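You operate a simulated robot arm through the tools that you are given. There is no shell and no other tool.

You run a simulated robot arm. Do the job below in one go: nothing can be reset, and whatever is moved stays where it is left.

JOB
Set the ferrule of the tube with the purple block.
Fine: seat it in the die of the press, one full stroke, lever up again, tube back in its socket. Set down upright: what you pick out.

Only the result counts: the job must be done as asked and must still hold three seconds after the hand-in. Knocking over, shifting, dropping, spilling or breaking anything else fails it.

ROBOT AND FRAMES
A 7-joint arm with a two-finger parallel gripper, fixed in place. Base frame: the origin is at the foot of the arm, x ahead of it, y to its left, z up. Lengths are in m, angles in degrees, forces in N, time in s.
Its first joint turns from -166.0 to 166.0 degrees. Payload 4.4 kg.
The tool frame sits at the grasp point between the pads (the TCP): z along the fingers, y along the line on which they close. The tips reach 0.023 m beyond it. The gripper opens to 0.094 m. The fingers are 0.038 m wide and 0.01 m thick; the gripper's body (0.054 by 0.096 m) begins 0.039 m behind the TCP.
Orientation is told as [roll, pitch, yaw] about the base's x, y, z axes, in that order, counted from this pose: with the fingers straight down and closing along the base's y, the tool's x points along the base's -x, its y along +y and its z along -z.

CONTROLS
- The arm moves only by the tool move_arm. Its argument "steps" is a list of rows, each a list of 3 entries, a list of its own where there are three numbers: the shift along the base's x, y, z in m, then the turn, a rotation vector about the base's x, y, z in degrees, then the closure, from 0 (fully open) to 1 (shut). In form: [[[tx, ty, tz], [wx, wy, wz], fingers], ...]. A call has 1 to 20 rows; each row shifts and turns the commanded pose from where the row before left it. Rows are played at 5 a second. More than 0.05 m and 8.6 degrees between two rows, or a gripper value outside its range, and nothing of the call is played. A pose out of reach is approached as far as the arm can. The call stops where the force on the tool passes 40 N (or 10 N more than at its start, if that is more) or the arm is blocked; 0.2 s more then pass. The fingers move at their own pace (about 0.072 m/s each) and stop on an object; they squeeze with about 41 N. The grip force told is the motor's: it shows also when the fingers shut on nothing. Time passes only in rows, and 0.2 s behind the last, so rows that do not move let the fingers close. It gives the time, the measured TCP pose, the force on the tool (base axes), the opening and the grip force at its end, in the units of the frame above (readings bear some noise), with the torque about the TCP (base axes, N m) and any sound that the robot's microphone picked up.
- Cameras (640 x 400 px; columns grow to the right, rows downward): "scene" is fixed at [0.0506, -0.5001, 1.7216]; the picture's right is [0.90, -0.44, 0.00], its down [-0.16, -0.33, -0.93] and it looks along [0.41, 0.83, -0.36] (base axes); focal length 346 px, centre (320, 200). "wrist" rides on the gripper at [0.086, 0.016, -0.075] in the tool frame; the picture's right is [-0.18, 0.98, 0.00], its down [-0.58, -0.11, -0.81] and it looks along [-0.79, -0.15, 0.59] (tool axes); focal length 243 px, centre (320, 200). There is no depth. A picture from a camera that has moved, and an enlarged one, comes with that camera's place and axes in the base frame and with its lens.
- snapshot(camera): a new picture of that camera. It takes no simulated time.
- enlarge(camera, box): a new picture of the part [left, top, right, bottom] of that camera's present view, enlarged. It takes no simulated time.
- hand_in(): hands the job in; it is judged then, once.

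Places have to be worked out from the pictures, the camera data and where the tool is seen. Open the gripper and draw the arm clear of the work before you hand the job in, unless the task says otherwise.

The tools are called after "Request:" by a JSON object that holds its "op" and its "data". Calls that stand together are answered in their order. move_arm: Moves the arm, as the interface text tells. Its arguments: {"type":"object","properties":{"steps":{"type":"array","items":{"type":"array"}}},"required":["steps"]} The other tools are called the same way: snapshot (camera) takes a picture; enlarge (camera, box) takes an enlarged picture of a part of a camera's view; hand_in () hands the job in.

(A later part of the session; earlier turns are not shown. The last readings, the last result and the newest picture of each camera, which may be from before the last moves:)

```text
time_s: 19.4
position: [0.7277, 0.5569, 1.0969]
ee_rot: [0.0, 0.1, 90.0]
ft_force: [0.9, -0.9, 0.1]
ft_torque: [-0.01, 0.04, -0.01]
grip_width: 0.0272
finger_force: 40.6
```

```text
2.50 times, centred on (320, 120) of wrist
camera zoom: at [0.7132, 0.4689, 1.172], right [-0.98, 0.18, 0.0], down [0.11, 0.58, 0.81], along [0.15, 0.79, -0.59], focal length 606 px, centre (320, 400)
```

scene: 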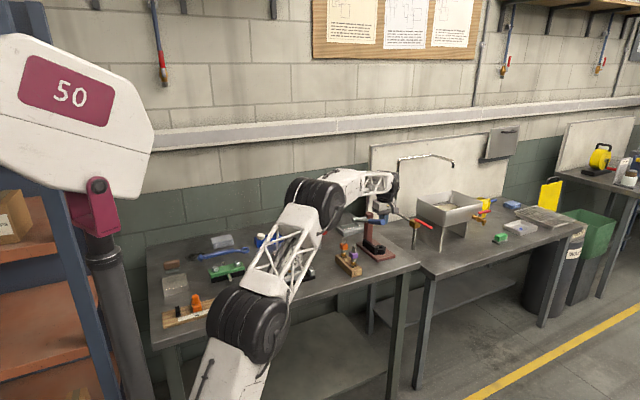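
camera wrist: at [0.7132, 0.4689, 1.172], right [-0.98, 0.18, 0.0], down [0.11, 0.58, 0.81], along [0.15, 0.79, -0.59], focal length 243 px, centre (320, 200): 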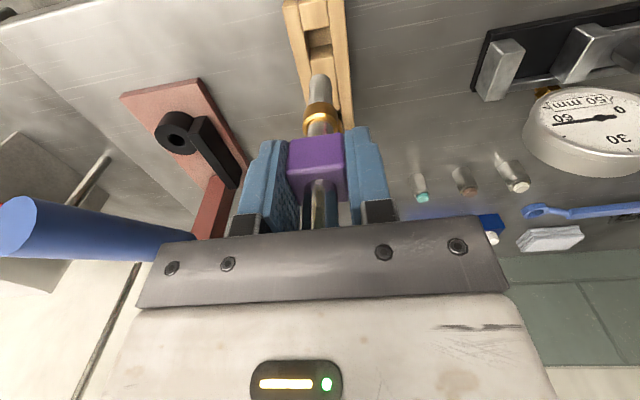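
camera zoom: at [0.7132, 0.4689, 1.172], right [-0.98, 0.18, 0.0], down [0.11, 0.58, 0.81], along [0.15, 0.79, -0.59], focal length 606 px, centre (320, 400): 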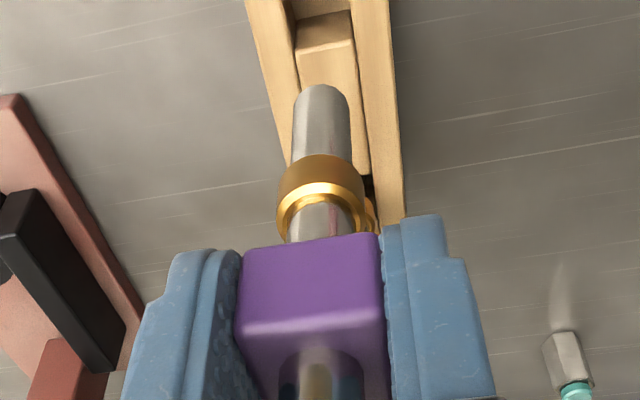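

The tube came out cleanly: about 30 mm of bare tube below the ferrule, its bottom about 86 mm under the TCP. I carry it around the front of the lever (y ≈ 0.43), over to x 0.921, then in toward the die, staying above it.

Request:
{"op": "move_arm", "data": {"steps": [[[0, -0.0423, 0], [0, 0, 0], 1], [[0, -0.0423, 0], [0, 0, 0], 1], [[0, -0.0423, 0], [0, 0, 0], 1], [[0.0478, 0, 0], [0, 0, 0], 1], [[0.0478, 0, 0], [0, 0, 0], 1], [[0.0478, 0, 0], [0, 0, 0], 1], [[0.0478, 0, 0], [0, 0, 0], 1], [[0, 0.0395, 0], [0, 0, 0], 1], [[0, 0.0395, 0], [0, 0, 0], 1], [[0, 0.0395, 0], [0, 0, 0], 1], [[0, 0.0395, 0], [0, 0, 0], 1], [[0, 0.0395, 0], [0, 0, 0], 1], [[0, 0, 0], [0, 0, 0], 1], [[0, 0, 0], [0, 0, 0], 1]]}}

Request:
{"op": "enlarge", "data": {"camera": "wrist", "box": [270, 0, 370, 160]}}

Request:
{"op": "enlarge", "data": {"camera": "scene", "box": [360, 200, 400, 265]}}

```text
time_s: 22.4
position: [0.9216, 0.6261, 1.097]
ee_rot: [0.0, 0.1, 89.9]
ft_force: [0.1, 0.0, 0.0]
ft_torque: [-0.02, -0.01, -0.02]
grip_width: 0.027
finger_force: 41.0
```

```text
2.50 times, centred on (320, 80) of wrist
camera zoom: at [0.907, 0.5387, 1.1705], right [-0.98, 0.18, 0.0], down [0.11, 0.58, 0.81], along [0.15, 0.79, -0.59], focal length 606 px, centre (320, 500)
```

zoom: 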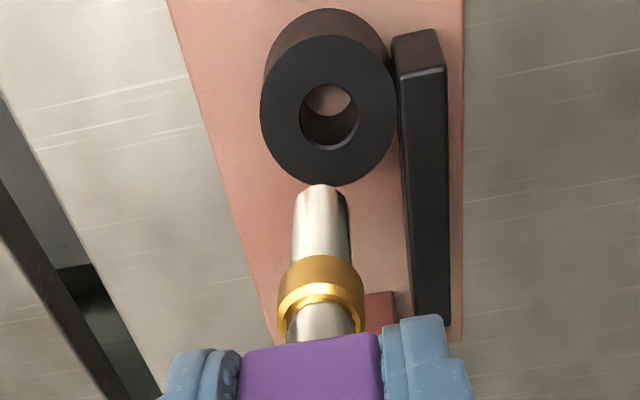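

```text
6.15 times, centred on (380, 232) of scene
camera zoom: at [0.0506, -0.5001, 1.7216], right [0.9, -0.44, 0.0], down [-0.16, -0.33, -0.93], along [0.41, 0.83, -0.36], focal length 2132 px, centre (-49, 0)
```

zoom: 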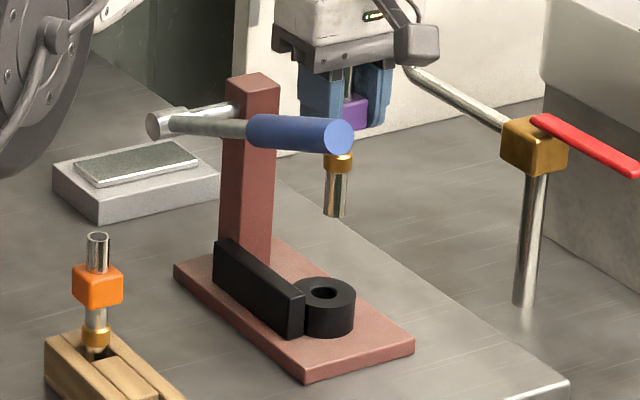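

Wrist and scene views agree that the hole lies about 2 mm toward −x and 4 mm toward +y of the tube axis. I correct, lower to about 18 mm above the die and measure again.

Request:
{"op": "move_arm", "data": {"steps": [[[-0.002, 0.004, 0], [0, 0, 0], 1], [[0, 0, -0.025], [0, 0, 0], 1], [[0, 0, -0.025], [0, 0, 0], 1], [[0, 0, 0], [0, 0, 0], 1], [[0, 0, 0], [0, 0, 0], 1]]}}

Request:
{"op": "enlarge", "data": {"camera": "wrist", "box": [280, 20, 360, 150]}}

Request:
{"op": "enlarge", "data": {"camera": "scene", "box": [370, 222, 394, 258]}}

```text
time_s: 23.6
position: [0.9179, 0.6323, 1.0507]
ee_rot: [0.0, 0.2, 90.0]
ft_force: [-0.7, 0.7, 0.1]
ft_torque: [0.02, -0.03, 0.02]
grip_width: 0.0271
finger_force: 40.8
```

```text
3.08 times, centred on (320, 85) of wrist
camera zoom: at [0.9042, 0.5446, 1.123], right [-0.98, 0.18, 0.0], down [0.11, 0.58, 0.81], along [0.15, 0.79, -0.59], focal length 746 px, centre (320, 554)
```

zoom: 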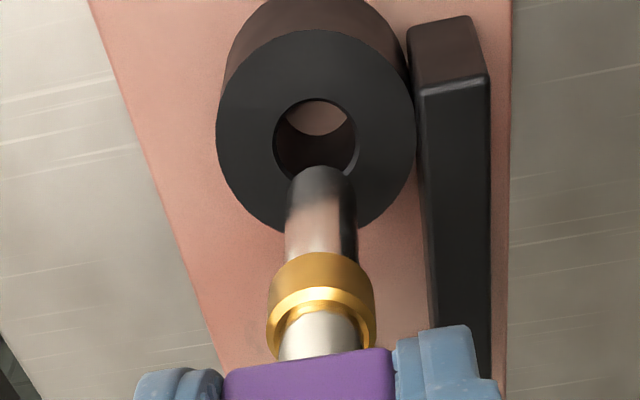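

```text
11.11 times, centred on (382, 240) of scene
camera zoom: at [0.0506, -0.5001, 1.7216], right [0.9, -0.44, 0.0], down [-0.16, -0.33, -0.93], along [0.41, 0.83, -0.36], focal length 3849 px, centre (-369, -244)
```

zoom: 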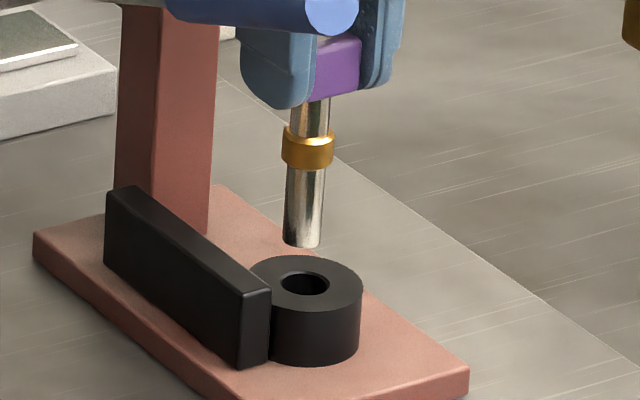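

Now the views suggest the tube has gone slightly too far: hole about 3–4 mm toward −y. I hold still for a moment to let the arm settle and re-read the pose before correcting.

Request:
{"op": "move_arm", "data": {"steps": [[[0, 0, 0], [0, 0, 0], 1], [[0, 0, 0], [0, 0, 0], 1], [[0, 0, 0], [0, 0, 0], 1]]}}

Request:
{"op": "enlarge", "data": {"camera": "wrist", "box": [290, 30, 350, 130]}}

Request:
{"op": "enlarge", "data": {"camera": "scene", "box": [374, 228, 390, 250]}}

```text
time_s: 24.4
position: [0.9193, 0.6325, 1.05]
ee_rot: [0.0, 0.1, 90.0]
ft_force: [0.1, 0.0, 0.0]
ft_torque: [0.02, 0.0, -0.02]
grip_width: 0.0273
finger_force: 40.8
```

```text
4.00 times, centred on (320, 80) of wrist
camera zoom: at [0.9042, 0.5446, 1.1231], right [-0.98, 0.18, 0.0], down [0.11, 0.58, 0.81], along [0.15, 0.79, -0.59], focal length 970 px, centre (320, 680)
```

zoom: 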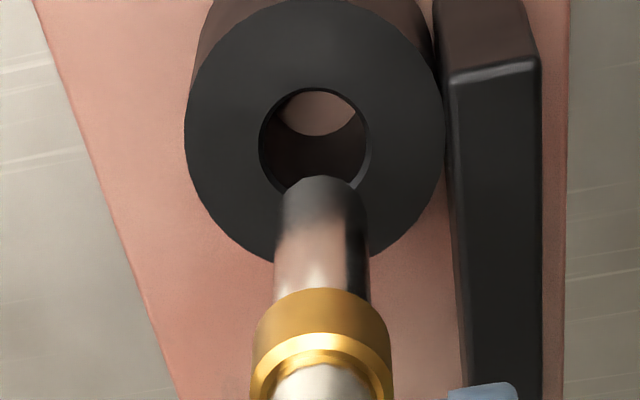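

```text
16.00 times, centred on (382, 239) of scene
camera zoom: at [0.0506, -0.5001, 1.7216], right [0.9, -0.44, 0.0], down [-0.16, -0.33, -0.93], along [0.41, 0.83, -0.36], focal length 5542 px, centre (-672, -424)
```

zoom: 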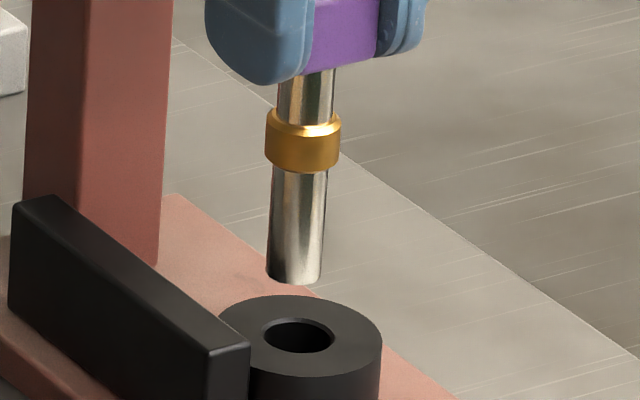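

The camera pose reading is steady, so I use it as the precise reference: TCP is at (0.9202, 0.6306), while the hole intersects at about (0.9207, 0.628). I shift by (+0.0005, −0.003) and verify before descending.

Request:
{"op": "move_arm", "data": {"steps": [[[0.0005, -0.003, -0.006], [0, 0, 0], 1], [[0, 0, 0], [0, 0, 0], 1], [[0, 0, 0], [0, 0, 0], 1]]}}

Request:
{"op": "enlarge", "data": {"camera": "wrist", "box": [290, 30, 350, 130]}}

Request:
{"op": "enlarge", "data": {"camera": "scene", "box": [374, 228, 390, 250]}}

```text
time_s: 25.2
position: [0.9198, 0.6286, 1.0423]
ee_rot: [0.0, 0.1, 90.1]
ft_force: [0.2, 0.0, -0.3]
ft_torque: [0.02, 0.01, 0.01]
grip_width: 0.0272
finger_force: 41.1
```

```text
4.00 times, centred on (320, 80) of wrist
camera zoom: at [0.9043, 0.5412, 1.1159], right [-0.98, 0.18, 0.0], down [0.11, 0.58, 0.81], along [0.15, 0.79, -0.59], focal length 970 px, centre (320, 680)
```

zoom: 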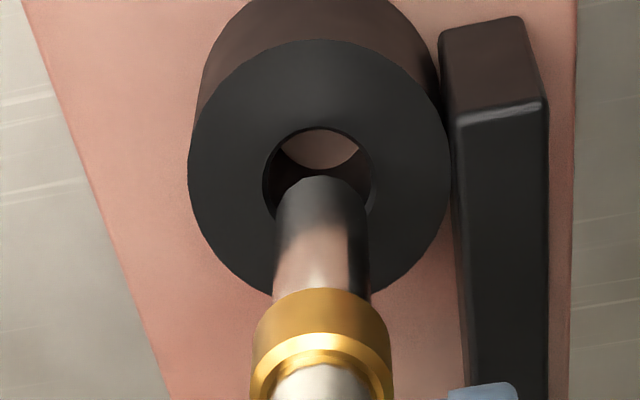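

```text
16.00 times, centred on (382, 239) of scene
camera zoom: at [0.0506, -0.5001, 1.7216], right [0.9, -0.44, 0.0], down [-0.16, -0.33, -0.93], along [0.41, 0.83, -0.36], focal length 5542 px, centre (-672, -424)
```

zoom: 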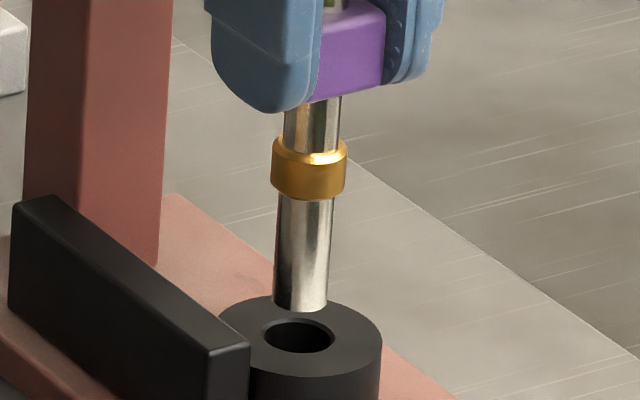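

Aligned to within about 1 mm in both views. I make the last small correction and lower the tip just into the hole, checking the force.

Request:
{"op": "move_arm", "data": {"steps": [[[0.0008, 0.0008, -0.006], [0, 0, 0], 1], [[0, 0, -0.006], [0, 0, 0], 1], [[0, 0, -0.006], [0, 0, 0], 1], [[0, 0, 0], [0, 0, 0], 1]]}}

Request:
{"op": "enlarge", "data": {"camera": "wrist", "box": [290, 30, 350, 130]}}

Request:
{"op": "enlarge", "data": {"camera": "scene", "box": [374, 228, 390, 250]}}

```text
time_s: 26.2
position: [0.9198, 0.6299, 1.022]
ee_rot: [0.0, 0.0, 89.9]
ft_force: [0.3, 0.7, -0.4]
ft_torque: [-0.05, -0.01, 0.0]
grip_width: 0.0273
finger_force: 40.9
```

```text
4.00 times, centred on (320, 80) of wrist
camera zoom: at [0.9045, 0.5414, 1.097], right [-0.98, 0.18, 0.0], down [0.11, 0.58, 0.81], along [0.15, 0.79, -0.59], focal length 970 px, centre (320, 680)
```

zoom: 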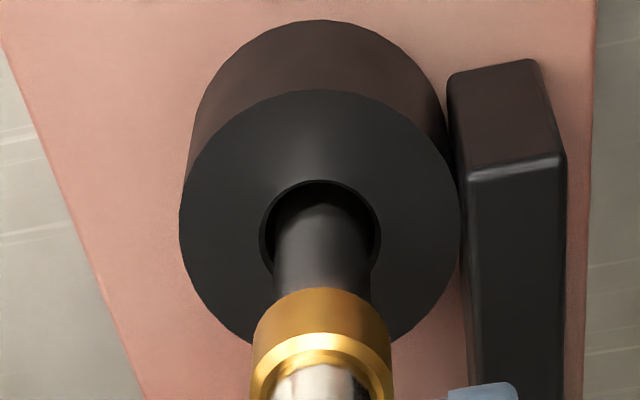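

```text
16.00 times, centred on (382, 239) of scene
camera zoom: at [0.0506, -0.5001, 1.7216], right [0.9, -0.44, 0.0], down [-0.16, -0.33, -0.93], along [0.41, 0.83, -0.36], focal length 5542 px, centre (-672, -424)
```

zoom: 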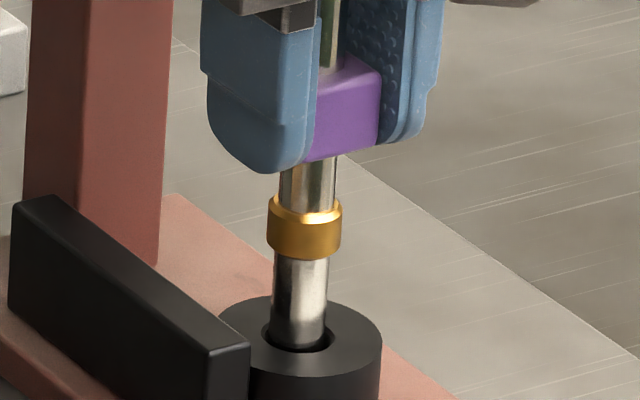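

The tip is inside the hole with no side force. I continue down gently.

Request:
{"op": "move_arm", "data": {"steps": [[[0.0003, 0, -0.006], [0, 0, 0], 1], [[0, 0, -0.006], [0, 0, 0], 1], [[0, 0, -0.006], [0, 0, 0], 1], [[0, 0, 0], [0, 0, 0], 1]]}}

Request:
{"op": "enlarge", "data": {"camera": "wrist", "box": [280, 50, 360, 180]}}

Request:
{"op": "enlarge", "data": {"camera": "scene", "box": [374, 228, 390, 250]}}

```text
time_s: 27.2
position: [0.92, 0.63, 1.0041]
ee_rot: [0.0, 0.2, 90.0]
ft_force: [0.3, -0.7, 0.7]
ft_torque: [-0.04, -0.01, 0.02]
grip_width: 0.027
finger_force: 41.4
```

```text
3.08 times, centred on (320, 115) of wrist
camera zoom: at [0.9052, 0.5422, 1.0782], right [-0.98, 0.18, 0.0], down [0.11, 0.58, 0.81], along [0.15, 0.79, -0.59], focal length 746 px, centre (320, 462)
```

zoom: 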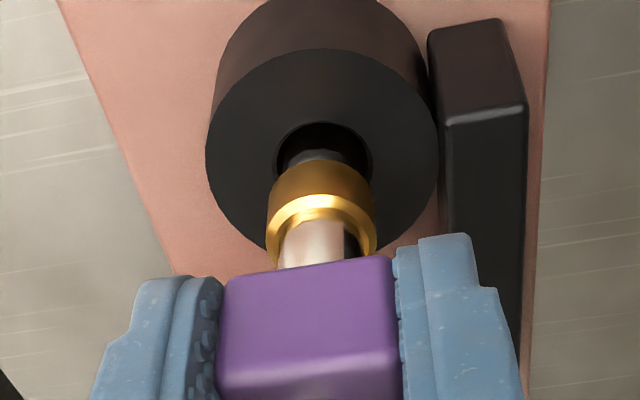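

```text
16.00 times, centred on (382, 239) of scene
camera zoom: at [0.0506, -0.5001, 1.7216], right [0.9, -0.44, 0.0], down [-0.16, -0.33, -0.93], along [0.41, 0.83, -0.36], focal length 5542 px, centre (-672, -424)
```

zoom: 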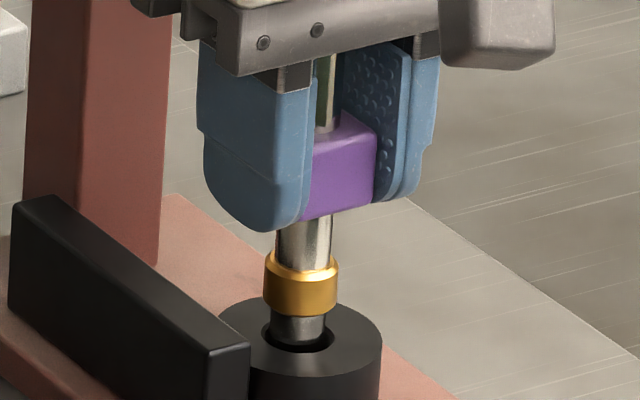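

Still no contact force; the ferrule is about 10 mm above the die face and centred. I continue in small steps until it seats.

Request:
{"op": "move_arm", "data": {"steps": [[[0, 0, -0.003], [0, 0, 0], 1], [[0, 0, -0.003], [0, 0, 0], 1], [[0, 0, 0], [0, 0, 0], 1]]}}

Request:
{"op": "enlarge", "data": {"camera": "scene", "box": [374, 228, 390, 250]}}

Request:
{"op": "enlarge", "data": {"camera": "wrist", "box": [280, 50, 360, 180]}}

```text
time_s: 28.0
position: [0.9211, 0.6298, 1.0011]
ee_rot: [-0.2, 0.1, 90.0]
ft_force: [0.5, 0.4, 37.1]
ft_torque: [0.17, -0.04, -0.02]
grip_width: 0.0278
finger_force: 40.5
```

```text
16.00 times, centred on (382, 239) of scene
camera zoom: at [0.0506, -0.5001, 1.7216], right [0.9, -0.44, 0.0], down [-0.16, -0.33, -0.93], along [0.41, 0.83, -0.36], focal length 5542 px, centre (-672, -424)
```

zoom: 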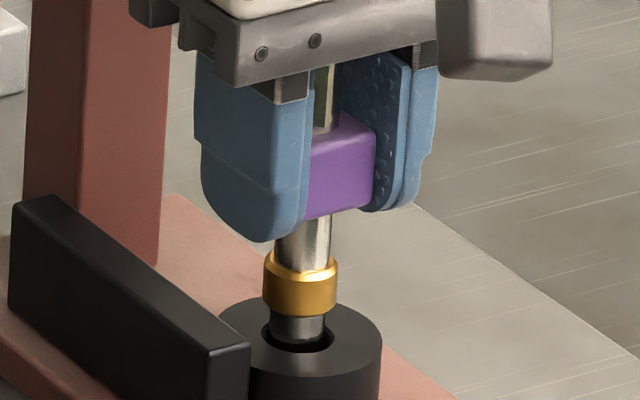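

```text
3.08 times, centred on (320, 115) of wrist
camera zoom: at [0.9049, 0.5423, 1.0747], right [-0.98, 0.18, 0.0], down [0.11, 0.58, 0.81], along [0.15, 0.79, -0.59], focal length 746 px, centre (320, 462)
```

zoom: 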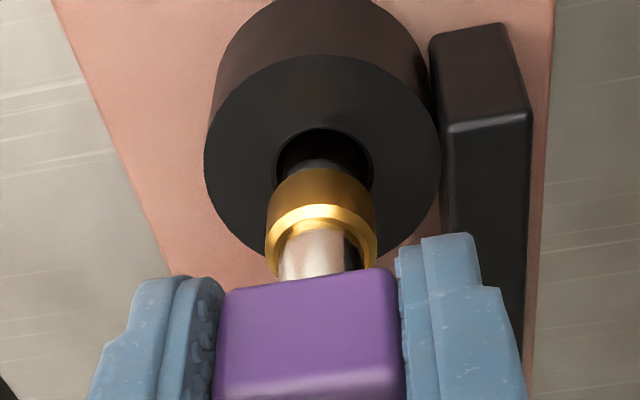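

The tube bottom has touched down on the base plate (37 N, the tube no longer descends, ferrule just above the die face), so it is seated. I back off the push by 3 mm and check the force.

Request:
{"op": "move_arm", "data": {"steps": [[[0, 0, 0.003], [0, 0, 0], 1], [[0, 0, 0], [0, 0, 0], 1]]}}

Request:
{"op": "enlarge", "data": {"camera": "scene", "box": [374, 228, 390, 250]}}

Request:
{"op": "enlarge", "data": {"camera": "wrist", "box": [295, 70, 345, 140]}}

```text
time_s: 28.6
position: [0.9196, 0.6293, 1.0015]
ee_rot: [0.0, 0.1, 90.0]
ft_force: [0.7, 8.3, 22.7]
ft_torque: [0.76, -0.03, -0.01]
grip_width: 0.027
finger_force: 41.3
```

```text
16.00 times, centred on (382, 239) of scene
camera zoom: at [0.0506, -0.5001, 1.7216], right [0.9, -0.44, 0.0], down [-0.16, -0.33, -0.93], along [0.41, 0.83, -0.36], focal length 5542 px, centre (-672, -424)
```

zoom: 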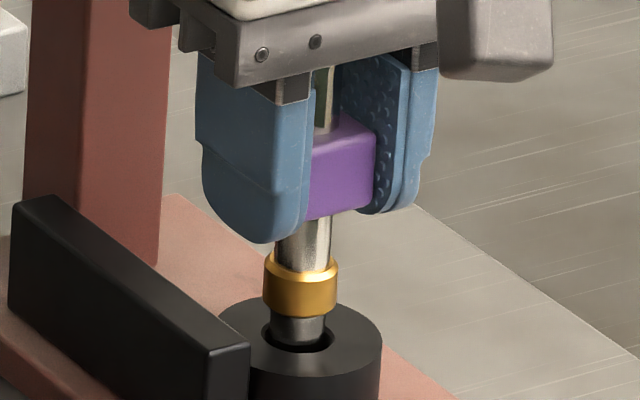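

```text
5.71 times, centred on (320, 105) of wrist
camera zoom: at [0.9048, 0.5419, 1.0748], right [-0.98, 0.18, 0.0], down [0.11, 0.58, 0.81], along [0.15, 0.79, -0.59], focal length 1386 px, centre (320, 743)
```

zoom: 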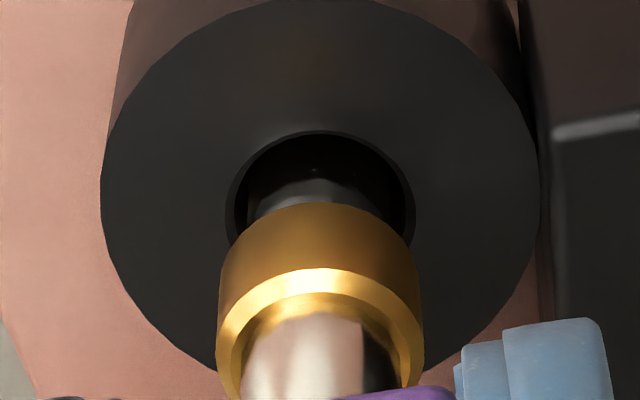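

Residual force 23 N up and 8 N in +y remains from the arm's own springiness. I back off further in small steps.

Request:
{"op": "move_arm", "data": {"steps": [[[0, 0.0, 0.003], [0, 0, 0], 1], [[0, 0, 0], [0, 0, 0], 1], [[0, 0, 0], [0, 0, 0], 1]]}}

Request:
{"op": "enlarge", "data": {"camera": "scene", "box": [374, 228, 390, 250]}}

Request:
{"op": "enlarge", "data": {"camera": "wrist", "box": [295, 70, 345, 140]}}

```text
time_s: 29.4
position: [0.9191, 0.6311, 1.0037]
ee_rot: [0.0, 0.0, 90.0]
ft_force: [-0.1, -0.1, -0.6]
ft_torque: [0.01, 0.01, -0.02]
grip_width: 0.0271
finger_force: 41.2
```

```text
16.00 times, centred on (382, 239) of scene
camera zoom: at [0.0506, -0.5001, 1.7216], right [0.9, -0.44, 0.0], down [-0.16, -0.33, -0.93], along [0.41, 0.83, -0.36], focal length 5542 px, centre (-672, -424)
```

zoom: 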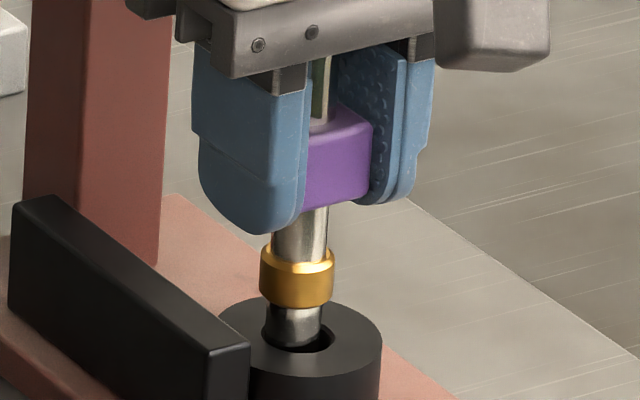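

```text
5.71 times, centred on (320, 105) of wrist
camera zoom: at [0.9036, 0.5423, 1.0778], right [-0.98, 0.18, 0.0], down [0.11, 0.58, 0.8], along [0.15, 0.79, -0.59], focal length 1386 px, centre (320, 743)
```

zoom: 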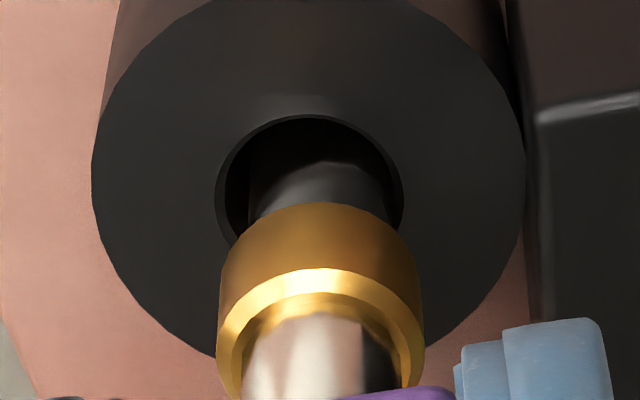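

The tube now hangs about 2.5 mm above the plate with no load and about 1–2 mm off centre. I recentre by (+0.001, −0.0015), lower lightly to touch, then read the force.

Request:
{"op": "move_arm", "data": {"steps": [[[0.001, -0.0015, 0], [0, 0, 0], 1], [[0, 0, 0], [0, 0, 0], 1], [[0, 0, -0.0015], [0, 0, 0], 1], [[0, 0, 0], [0, 0, 0], 1]]}}

Request:
{"op": "enlarge", "data": {"camera": "scene", "box": [374, 228, 390, 250]}}

Request:
{"op": "enlarge", "data": {"camera": "wrist", "box": [295, 70, 345, 140]}}

```text
time_s: 30.4
position: [0.9199, 0.6288, 1.0036]
ee_rot: [0.1, 0.0, 90.0]
ft_force: [-0.6, 0.0, 0.0]
ft_torque: [-0.02, 0.0, -0.02]
grip_width: 0.027
finger_force: 41.1
```

```text
16.00 times, centred on (382, 239) of scene
camera zoom: at [0.0506, -0.5001, 1.7216], right [0.9, -0.44, 0.0], down [-0.16, -0.33, -0.93], along [0.41, 0.83, -0.36], focal length 5542 px, centre (-672, -424)
```

zoom: 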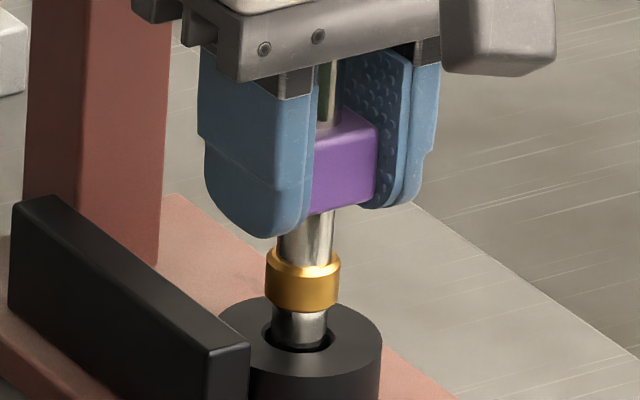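

```text
5.71 times, centred on (320, 105) of wrist
camera zoom: at [0.9048, 0.5411, 1.0768], right [-0.98, 0.18, 0.0], down [0.11, 0.58, 0.81], along [0.15, 0.79, -0.59], focal length 1386 px, centre (320, 743)
```

zoom: 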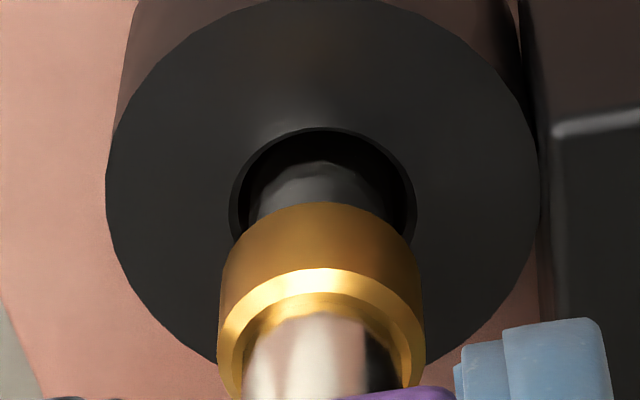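

The tube is centred now. I lower the last 1.5 mm and open the fingers halfway (clear of the lever), staying in place.

Request:
{"op": "move_arm", "data": {"steps": [[[0, 0, -0.0015], [0, 0, 0], 1], [[0, 0, 0], [0, 0, 0], 1], [[0, 0, 0], [0, 0, 0], 0.8], [[0, 0, 0], [0, 0, 0], 0.6], [[0, 0, 0], [0, 0, 0], 0.5], [[0, 0, 0], [0, 0, 0], 0.5], [[0, 0, 0], [0, 0, 0], 0.5]]}}

Request:
{"op": "enlarge", "data": {"camera": "scene", "box": [374, 228, 390, 250]}}

Request:
{"op": "enlarge", "data": {"camera": "wrist", "box": [270, 70, 370, 230]}}

```text
time_s: 32.0
position: [0.9198, 0.629, 1.0027]
ee_rot: [0.1, 0.2, 90.0]
ft_force: [-0.1, 0.3, 0.3]
ft_torque: [-0.02, 0.0, 0.04]
grip_width: 0.0471
finger_force: 0.0
```

```text
16.00 times, centred on (382, 239) of scene
camera zoom: at [0.0506, -0.5001, 1.7216], right [0.9, -0.44, 0.0], down [-0.16, -0.33, -0.93], along [0.41, 0.83, -0.36], focal length 5542 px, centre (-672, -424)
```

zoom: 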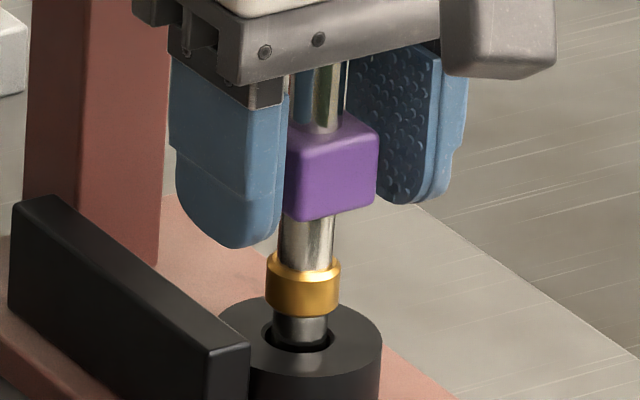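

```text
2.50 times, centred on (320, 150) of wrist
camera zoom: at [0.9053, 0.5414, 1.0757], right [-0.98, 0.18, 0.0], down [0.11, 0.58, 0.81], along [0.15, 0.79, -0.59], focal length 606 px, centre (320, 325)
```

zoom: 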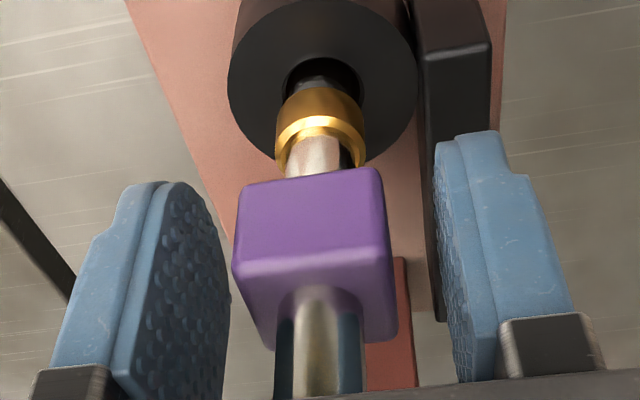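

The tube stands upright in the die by itself. I withdraw straight up, then back to the front and over to the lever's line (x ≈ 0.845) to look at the handle.

Request:
{"op": "move_arm", "data": {"steps": [[[0, 0, 0.03], [0, 0, 0], 0.5], [[0, 0, 0.045], [0, 0, 0], 0.5], [[0, 0, 0.045], [0, 0, 0], 0.5], [[0, -0.045, 0.04], [0, 0, 0], 0.5], [[0, -0.05, 0], [0, 0, 0], 0.5], [[0, -0.05, 0], [0, 0, 0], 0.5], [[0, -0.05, 0], [0, 0, 0], 0.5], [[-0.04, -0.03, 0], [0, 0, 0], 0.2], [[-0.034, -0.03, 0], [0, 0, 0], 0], [[0, 0, 0], [0, 0, 0], 0], [[0, 0, 0], [0, 0, 0], 0]]}}

Request:
{"op": "snapshot", "data": {"camera": "wrist"}}

Request:
{"op": "enlarge", "data": {"camera": "scene", "box": [340, 200, 410, 280]}}

```text
refused: row 4 steps farther than a row can; nothing moved
```

```text
taken
camera wrist: at [0.9053, 0.5414, 1.0757], right [-0.98, 0.18, 0.0], down [0.11, 0.58, 0.81], along [0.15, 0.79, -0.59], focal length 243 px, centre (320, 200)
```

wrist: 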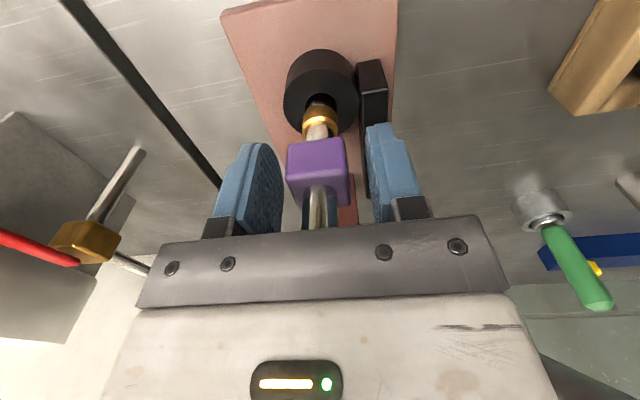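

```text
5.00 times, centred on (375, 240) of scene
camera zoom: at [0.0506, -0.5001, 1.7216], right [0.9, -0.44, 0.0], down [-0.16, -0.33, -0.93], along [0.41, 0.83, -0.36], focal length 1732 px, centre (45, 0)
```

zoom: 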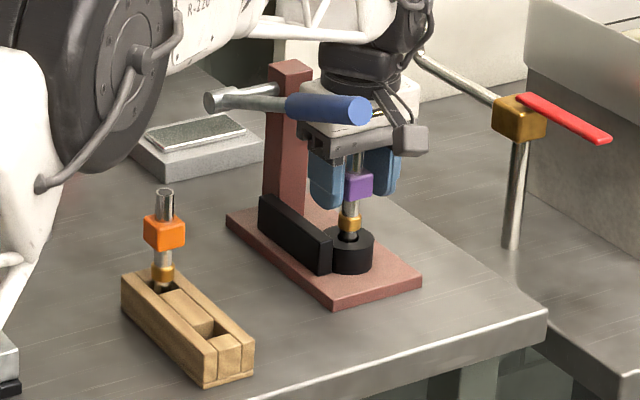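

One row was too long, so nothing moved. I repeat the withdrawal with shorter rows.

Request:
{"op": "move_arm", "data": {"steps": [[[0, 0, 0.03], [0, 0, 0], 0.5], [[0, 0, 0.045], [0, 0, 0], 0.5], [[0, 0, 0.045], [0, 0, 0], 0.5], [[0, 0, 0.045], [0, 0, 0], 0.5], [[0, -0.048, 0], [0, 0, 0], 0.5], [[0, -0.048, 0], [0, 0, 0], 0.5], [[0, -0.048, 0], [0, 0, 0], 0.5], [[0, -0.048, 0], [0, 0, 0], 0.5], [[-0.037, -0.02, 0], [0, 0, 0], 0.2], [[-0.037, -0.02, 0], [0, 0, 0], 0], [[0, 0, 0], [0, 0, 0], 0], [[0, 0, 0], [0, 0, 0], 0]]}}

Request:
{"op": "snapshot", "data": {"camera": "wrist"}}

Request:
{"op": "enlarge", "data": {"camera": "scene", "box": [340, 200, 410, 280]}}

```text
time_s: 34.6
position: [0.8454, 0.396, 1.169]
ee_rot: [0.0, 0.0, 90.0]
ft_force: [0.1, -0.1, 0.1]
ft_torque: [0.02, 0.01, 0.0]
grip_width: 0.0938
finger_force: 0.0
```

```text
taken
camera wrist: at [0.8297, 0.3087, 1.243], right [-0.98, 0.18, 0.0], down [0.11, 0.58, 0.81], along [0.15, 0.79, -0.59], focal length 243 px, centre (320, 200)
```

wrist: 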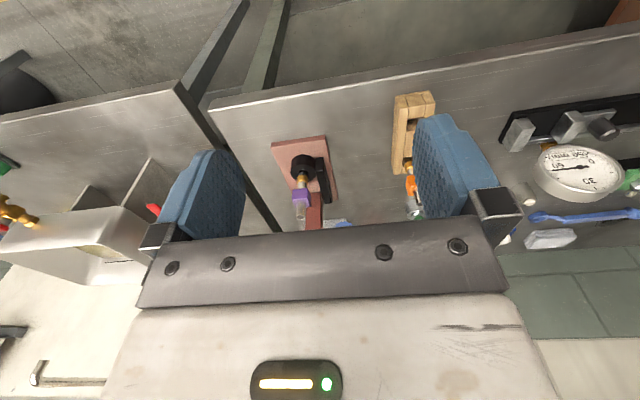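

```text
5.00 times, centred on (375, 240) of scene
camera zoom: at [0.0506, -0.5001, 1.7216], right [0.9, -0.44, 0.0], down [-0.16, -0.33, -0.93], along [0.41, 0.83, -0.36], focal length 1732 px, centre (45, 0)
```

zoom: 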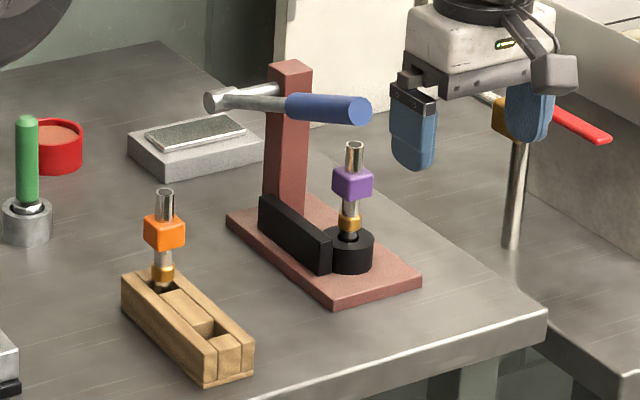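

The tube stands straight in the die. I rise so that the wrist camera can look down on the whole lever and measure it.

Request:
{"op": "move_arm", "data": {"steps": [[[0, 0.02, 0.044], [0, 0, 0], 0], [[0, 0.02, 0.044], [0, 0, 0], 0], [[0, 0.02, 0.044], [0, 0, 0], 0], [[0, 0, 0], [0, 0, 0], 0], [[0, 0, 0], [0, 0, 0], 0]]}}

Request:
{"op": "enlarge", "data": {"camera": "wrist", "box": [230, 20, 430, 220]}}

Request:
{"op": "enlarge", "data": {"camera": "scene", "box": [355, 205, 395, 235]}}

```text
time_s: 35.8
position: [0.8483, 0.4586, 1.302]
ee_rot: [0.1, 0.0, 89.9]
ft_force: [-0.1, 0.6, -0.1]
ft_torque: [-0.02, 0.0, 0.02]
grip_width: 0.0943
finger_force: 0.2
```

```text
2.00 times, centred on (330, 120) of wrist
camera zoom: at [0.8323, 0.3714, 1.3764], right [-0.98, 0.18, 0.0], down [0.11, 0.58, 0.81], along [0.15, 0.79, -0.59], focal length 485 px, centre (300, 360)
```

zoom: 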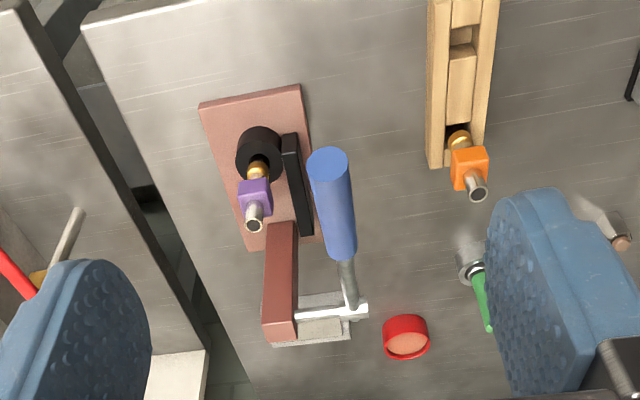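

```text
13.33 times, centred on (375, 220) of scene
camera zoom: at [0.0506, -0.5001, 1.7216], right [0.9, -0.44, 0.0], down [-0.16, -0.33, -0.93], along [0.41, 0.83, -0.36], focal length 4619 px, centre (-413, -67)
```

zoom: 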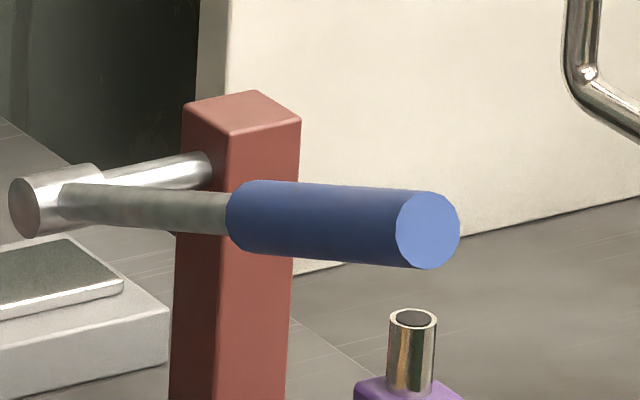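

The lever: pivot near (0.847, 0.729, 1.056), end near (0.845, 0.527, 1.127), blue grip from 0.11 to 0.214 m out, about 23 mm thick, 19° above level. I move above the grip at y ≈ 0.559 and check that the handle is midway between the open fingers.

Request:
{"op": "move_arm", "data": {"steps": [[[-0.001, 0.034, -0.033], [0, 0, 0], 0], [[-0.001, 0.034, -0.033], [0, 0, 0], 0], [[-0.001, 0.034, -0.033], [0, 0, 0], 0], [[0, 0, 0], [0, 0, 0], 0], [[0, 0, 0], [0, 0, 0], 0]]}}

Request:
{"op": "snapshot", "data": {"camera": "wrist"}}

Request:
{"op": "enlarge", "data": {"camera": "scene", "box": [340, 190, 410, 270]}}

```text
time_s: 37.0
position: [0.8424, 0.5587, 1.2002]
ee_rot: [-0.1, 0.1, 90.0]
ft_force: [-0.7, 0.2, 0.1]
ft_torque: [0.02, -0.03, -0.01]
grip_width: 0.0937
finger_force: 0.1
```

```text
taken
camera wrist: at [0.8274, 0.4713, 1.273], right [-0.98, 0.18, 0.0], down [0.11, 0.58, 0.81], along [0.15, 0.79, -0.59], focal length 243 px, centre (320, 200)
```

wrist: 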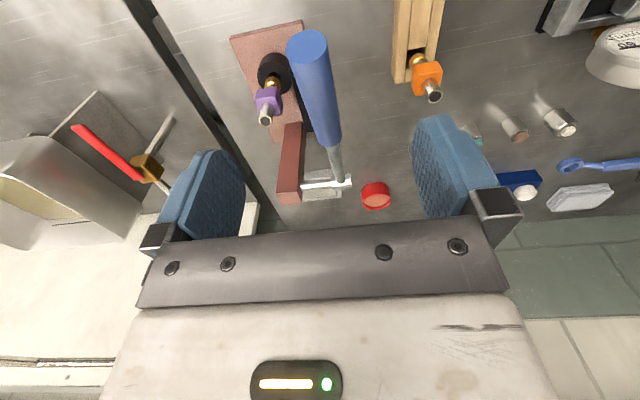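

```text
5.00 times, centred on (375, 230) of scene
camera zoom: at [0.0506, -0.5001, 1.7216], right [0.9, -0.44, 0.0], down [-0.16, -0.33, -0.93], along [0.41, 0.83, -0.36], focal length 1732 px, centre (45, 50)
```

zoom: 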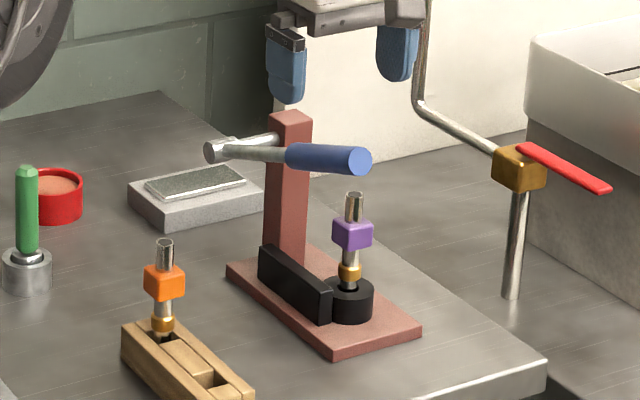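

The handle's axis passes about 1.7 mm to +x of the tool axis. I correct and lower the open fingers around the grip.

Request:
{"op": "move_arm", "data": {"steps": [[[0.0017, 0.001, -0.028], [0, 0, 0], 0], [[0, 0, -0.028], [0, 0, 0], 0], [[0, 0, -0.026], [0, 0, 0], 0], [[0, 0, 0], [0, 0, 0], 0], [[0, 0, 0], [0, 0, 0], 0]]}}

Request:
{"op": "snapshot", "data": {"camera": "wrist"}}

Request:
{"op": "enlarge", "data": {"camera": "scene", "box": [350, 195, 400, 250]}}

```text
time_s: 38.2
position: [0.8474, 0.5587, 1.1209]
ee_rot: [-0.1, 0.1, 90.1]
ft_force: [-0.3, 0.4, 0.7]
ft_torque: [-0.01, 0.03, -0.02]
grip_width: 0.094
finger_force: 0.0
```

```text
taken
camera wrist: at [0.8315, 0.4707, 1.1938], right [-0.98, 0.18, 0.0], down [0.11, 0.58, 0.81], along [0.15, 0.79, -0.59], focal length 243 px, centre (320, 200)
```

wrist: 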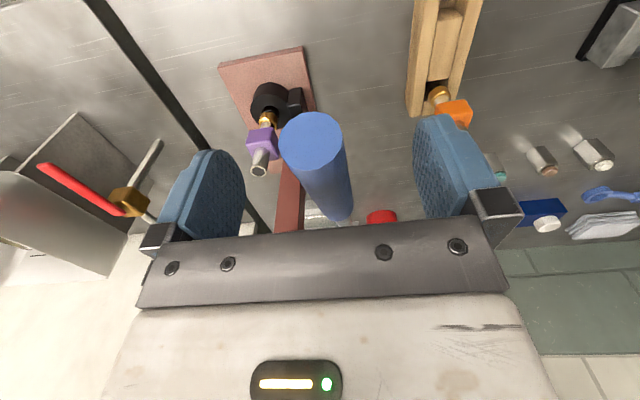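

```text
7.27 times, centred on (375, 222) of scene
camera zoom: at [0.0506, -0.5001, 1.7216], right [0.9, -0.44, 0.0], down [-0.16, -0.33, -0.93], along [0.41, 0.83, -0.36], focal length 2519 px, centre (-80, 36)
```

zoom: 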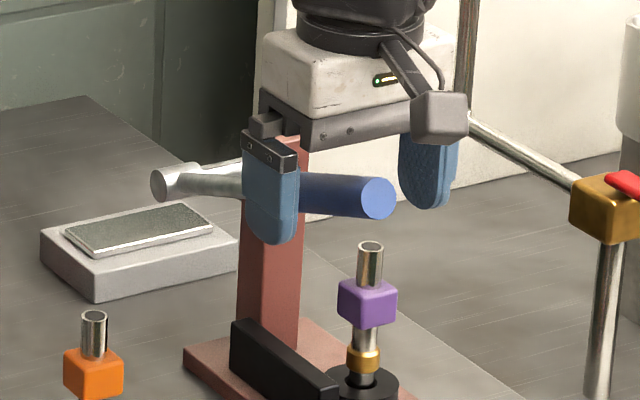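

The grip lies between the fingers at TCP height. I shift 2 mm to −x and close on it.

Request:
{"op": "move_arm", "data": {"steps": [[[-0.002, 0, 0], [0, 0, 0], 0.3], [[0, 0, 0], [0, 0, 0], 0.6], [[0, 0, 0], [0, 0, 0], 1], [[0, 0, 0], [0, 0, 0], 1], [[0, 0, 0], [0, 0, 0], 1], [[0, 0, 0], [0, 0, 0], 1]]}}

Request:
{"op": "snapshot", "data": {"camera": "wrist"}}

Request:
{"op": "enlarge", "data": {"camera": "scene", "box": [350, 195, 400, 250]}}

```text
time_s: 39.6
position: [0.8459, 0.5589, 1.1193]
ee_rot: [0.0, 0.0, 90.0]
ft_force: [33.7, 9.8, -2.0]
ft_torque: [0.33, 0.14, 0.93]
grip_width: 0.0237
finger_force: 45.4
```

```text
taken
camera wrist: at [0.8296, 0.471, 1.193], right [-0.98, 0.18, 0.0], down [0.11, 0.58, 0.81], along [0.15, 0.79, -0.59], focal length 243 px, centre (320, 200)
```

wrist: 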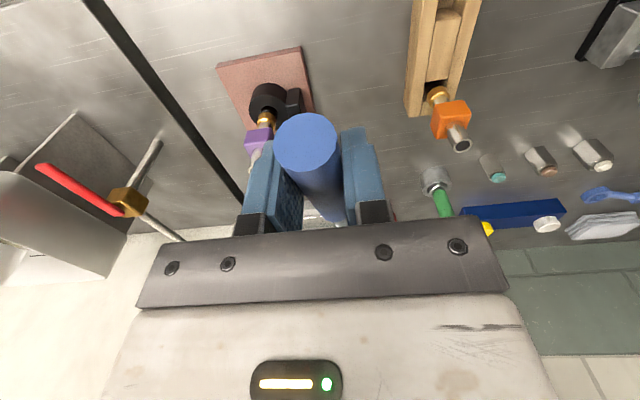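

```text
7.27 times, centred on (375, 222) of scene
camera zoom: at [0.0506, -0.5001, 1.7216], right [0.9, -0.44, 0.0], down [-0.16, -0.33, -0.93], along [0.41, 0.83, -0.36], focal length 2519 px, centre (-80, 36)
```

zoom: 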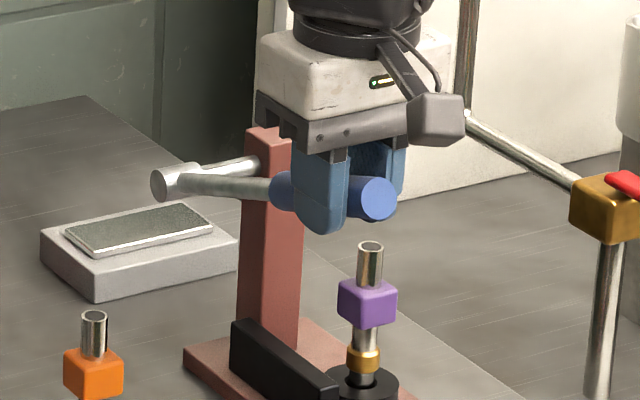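

The fingers hold the grip (24 mm), but there is a 34 N sideways load, so the handle's centre lies slightly to +x. I relieve it by moving 1.5 mm to +x.

Request:
{"op": "move_arm", "data": {"steps": [[[0.0015, 0, 0], [0, 0, 0], 1], [[0, 0, 0], [0, 0, 0], 1]]}}

```text
time_s: 40.2
position: [0.8445, 0.5594, 1.1189]
ee_rot: [0.1, 0.2, 90.0]
ft_force: [-24.2, -15.0, 2.4]
ft_torque: [0.14, -0.09, -1.01]
grip_width: 0.0236
finger_force: 44.6
```

That overshot slightly (now −24 N); about 0.6 mm back should balance it.

Request:
{"op": "move_arm", "data": {"steps": [[[-0.0006, 0.0002, 0], [0, 0, 0], 1], [[0, 0, 0], [0, 0, 0], 1]]}}

```text
time_s: 40.9
position: [0.8445, 0.5587, 1.1195]
ee_rot: [0.0, 0.2, 90.0]
ft_force: [-10.7, -4.8, 2.0]
ft_torque: [0.01, -0.15, -0.38]
grip_width: 0.0236
finger_force: 45.0
stopped in row 2: the force on the tool passed its limit at 42 N (the readings are from after the stop); the commanded pose is now the measured one
```

The force briefly spiked and the arm re-anchored at its measured pose with a modest load. I hold still to see whether the load is steady.

Request:
{"op": "move_arm", "data": {"steps": [[[0, 0, 0], [0, 0, 0], 1]]}}

```text
time_s: 41.3
position: [0.8452, 0.5594, 1.1187]
ee_rot: [0.0, 0.2, 90.0]
ft_force: [-15.8, -9.3, 2.5]
ft_torque: [-0.2, -0.16, -0.58]
grip_width: 0.0238
finger_force: 44.9
```

The load is modest and steady enough. I begin the stroke with a small first step along the lever's arc (4°), turning the tool with it, to feel the lever's resistance.

Request:
{"op": "move_arm", "data": {"steps": [[[-0.0003, -0.002, -0.006], [2, 0, 0], 1], [[0, -0.0019, -0.0061], [2, 0, 0], 1], [[0, 0, 0], [0, 0, 0], 1]]}}

Request:
{"op": "enlarge", "data": {"camera": "scene", "box": [350, 195, 400, 250]}}

```text
time_s: 42.1
position: [0.8449, 0.5546, 1.1073]
ee_rot: [0.0, -4.0, 90.0]
ft_force: [6.7, -17.4, 2.0]
ft_torque: [-0.36, 0.17, 0.66]
grip_width: 0.0238
finger_force: 45.0
```

```text
7.27 times, centred on (375, 222) of scene
camera zoom: at [0.0506, -0.5001, 1.7216], right [0.9, -0.44, 0.0], down [-0.16, -0.33, -0.93], along [0.41, 0.83, -0.36], focal length 2519 px, centre (-80, 36)
```

zoom: 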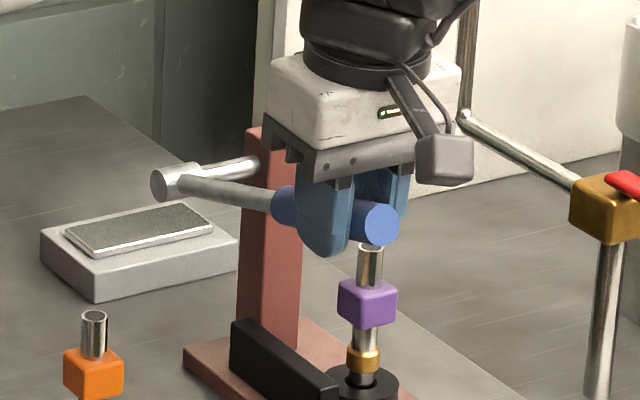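

The lever follows easily (2 N vertical), with some −y load that tells me the pivot is a little farther back (about y 0.745). I continue on that corrected arc in short runs.

Request:
{"op": "move_arm", "data": {"steps": [[[0, -0.0022, -0.0068], [1.5, 0, 0], 1], [[0, -0.0019, -0.0068], [1.5, 0, 0], 1], [[0, -0.0014, -0.0068], [1.5, 0, 0], 1], [[0, -0.0013, -0.0069], [1.5, 0, 0], 1], [[0, 0, 0], [0, 0, 0], 1]]}}

Request:
{"op": "enlarge", "data": {"camera": "scene", "box": [350, 195, 400, 250]}}

```text
time_s: 43.3
position: [0.8441, 0.5495, 1.0806]
ee_rot: [0.1, -9.9, 90.0]
ft_force: [29.8, 13.8, 3.0]
ft_torque: [1.18, -0.02, 0.51]
grip_width: 0.0241
finger_force: 45.2
```

```text
7.27 times, centred on (375, 222) of scene
camera zoom: at [0.0506, -0.5001, 1.7216], right [0.9, -0.44, 0.0], down [-0.16, -0.33, -0.93], along [0.41, 0.83, -0.36], focal length 2519 px, centre (-80, 36)
```

zoom: 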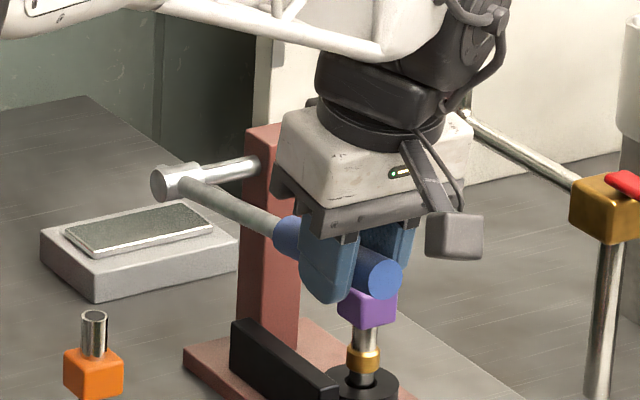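

The lever is following (about 10° down so far); side loads of +30 N in x and +14 N in y call for small corrections, which I add while continuing.

Request:
{"op": "move_arm", "data": {"steps": [[[0.0008, 0.0003, 0], [0, 0, 0], 1], [[0, -0.001, -0.0069], [1.5, 0, 0], 1], [[0, -0.0008, -0.007], [1.5, 0, 0], 1], [[0, -0.0005, -0.007], [1.5, 0, 0], 1], [[0, -0.0002, -0.007], [1.5, 0, 0], 1], [[0, 0, 0], [0, 0, 0], 1]]}}

Request:
{"op": "enlarge", "data": {"camera": "scene", "box": [350, 195, 400, 250]}}

```text
time_s: 44.7
position: [0.8457, 0.5479, 1.0514]
ee_rot: [0.1, -15.9, 90.0]
ft_force: [-8.4, 8.0, 5.9]
ft_torque: [1.08, -0.07, -0.75]
grip_width: 0.024
finger_force: 44.9
```

```text
7.27 times, centred on (375, 222) of scene
camera zoom: at [0.0506, -0.5001, 1.7216], right [0.9, -0.44, 0.0], down [-0.16, -0.33, -0.93], along [0.41, 0.83, -0.36], focal length 2519 px, centre (-80, 36)
```

zoom: 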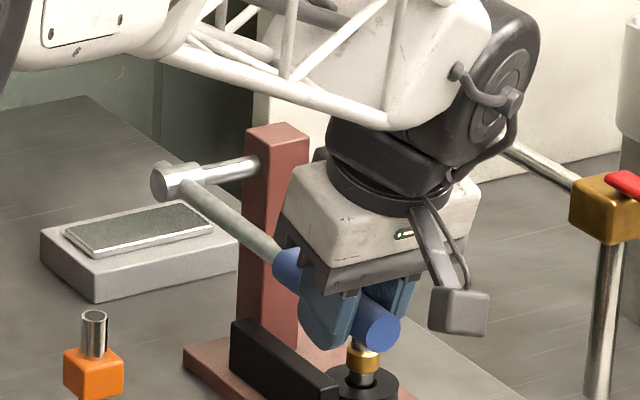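

Smooth so far, at about level now with small loads. I carry on downward.

Request:
{"op": "move_arm", "data": {"steps": [[[-0.0002, 0.0002, -0.007], [2, 0, 0], 1], [[0, 0.0003, -0.007], [2, 0, 0], 1], [[0, 0.0005, -0.007], [2, 0, 0], 1], [[0, 0.0007, -0.007], [2, 0, 0], 1], [[0, 0, 0], [0, 0, 0], 1]]}}

Request:
{"op": "enlarge", "data": {"camera": "scene", "box": [350, 195, 400, 260]}}

```text
time_s: 45.9
position: [0.8449, 0.5482, 1.024]
ee_rot: [0.1, -23.8, 90.1]
ft_force: [-30.7, -1.9, 5.6]
ft_torque: [1.37, 0.2, -0.82]
grip_width: 0.0239
finger_force: 45.1
```

```text
6.15 times, centred on (375, 228) of scene
camera zoom: at [0.0506, -0.5001, 1.7216], right [0.9, -0.44, 0.0], down [-0.16, -0.33, -0.93], along [0.41, 0.83, -0.36], focal length 2132 px, centre (-18, 31)
```

zoom: 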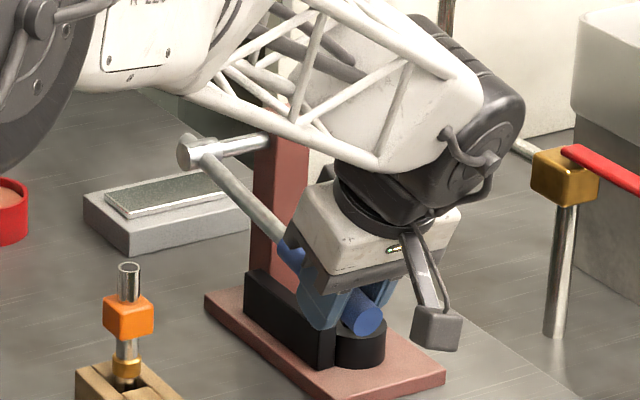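

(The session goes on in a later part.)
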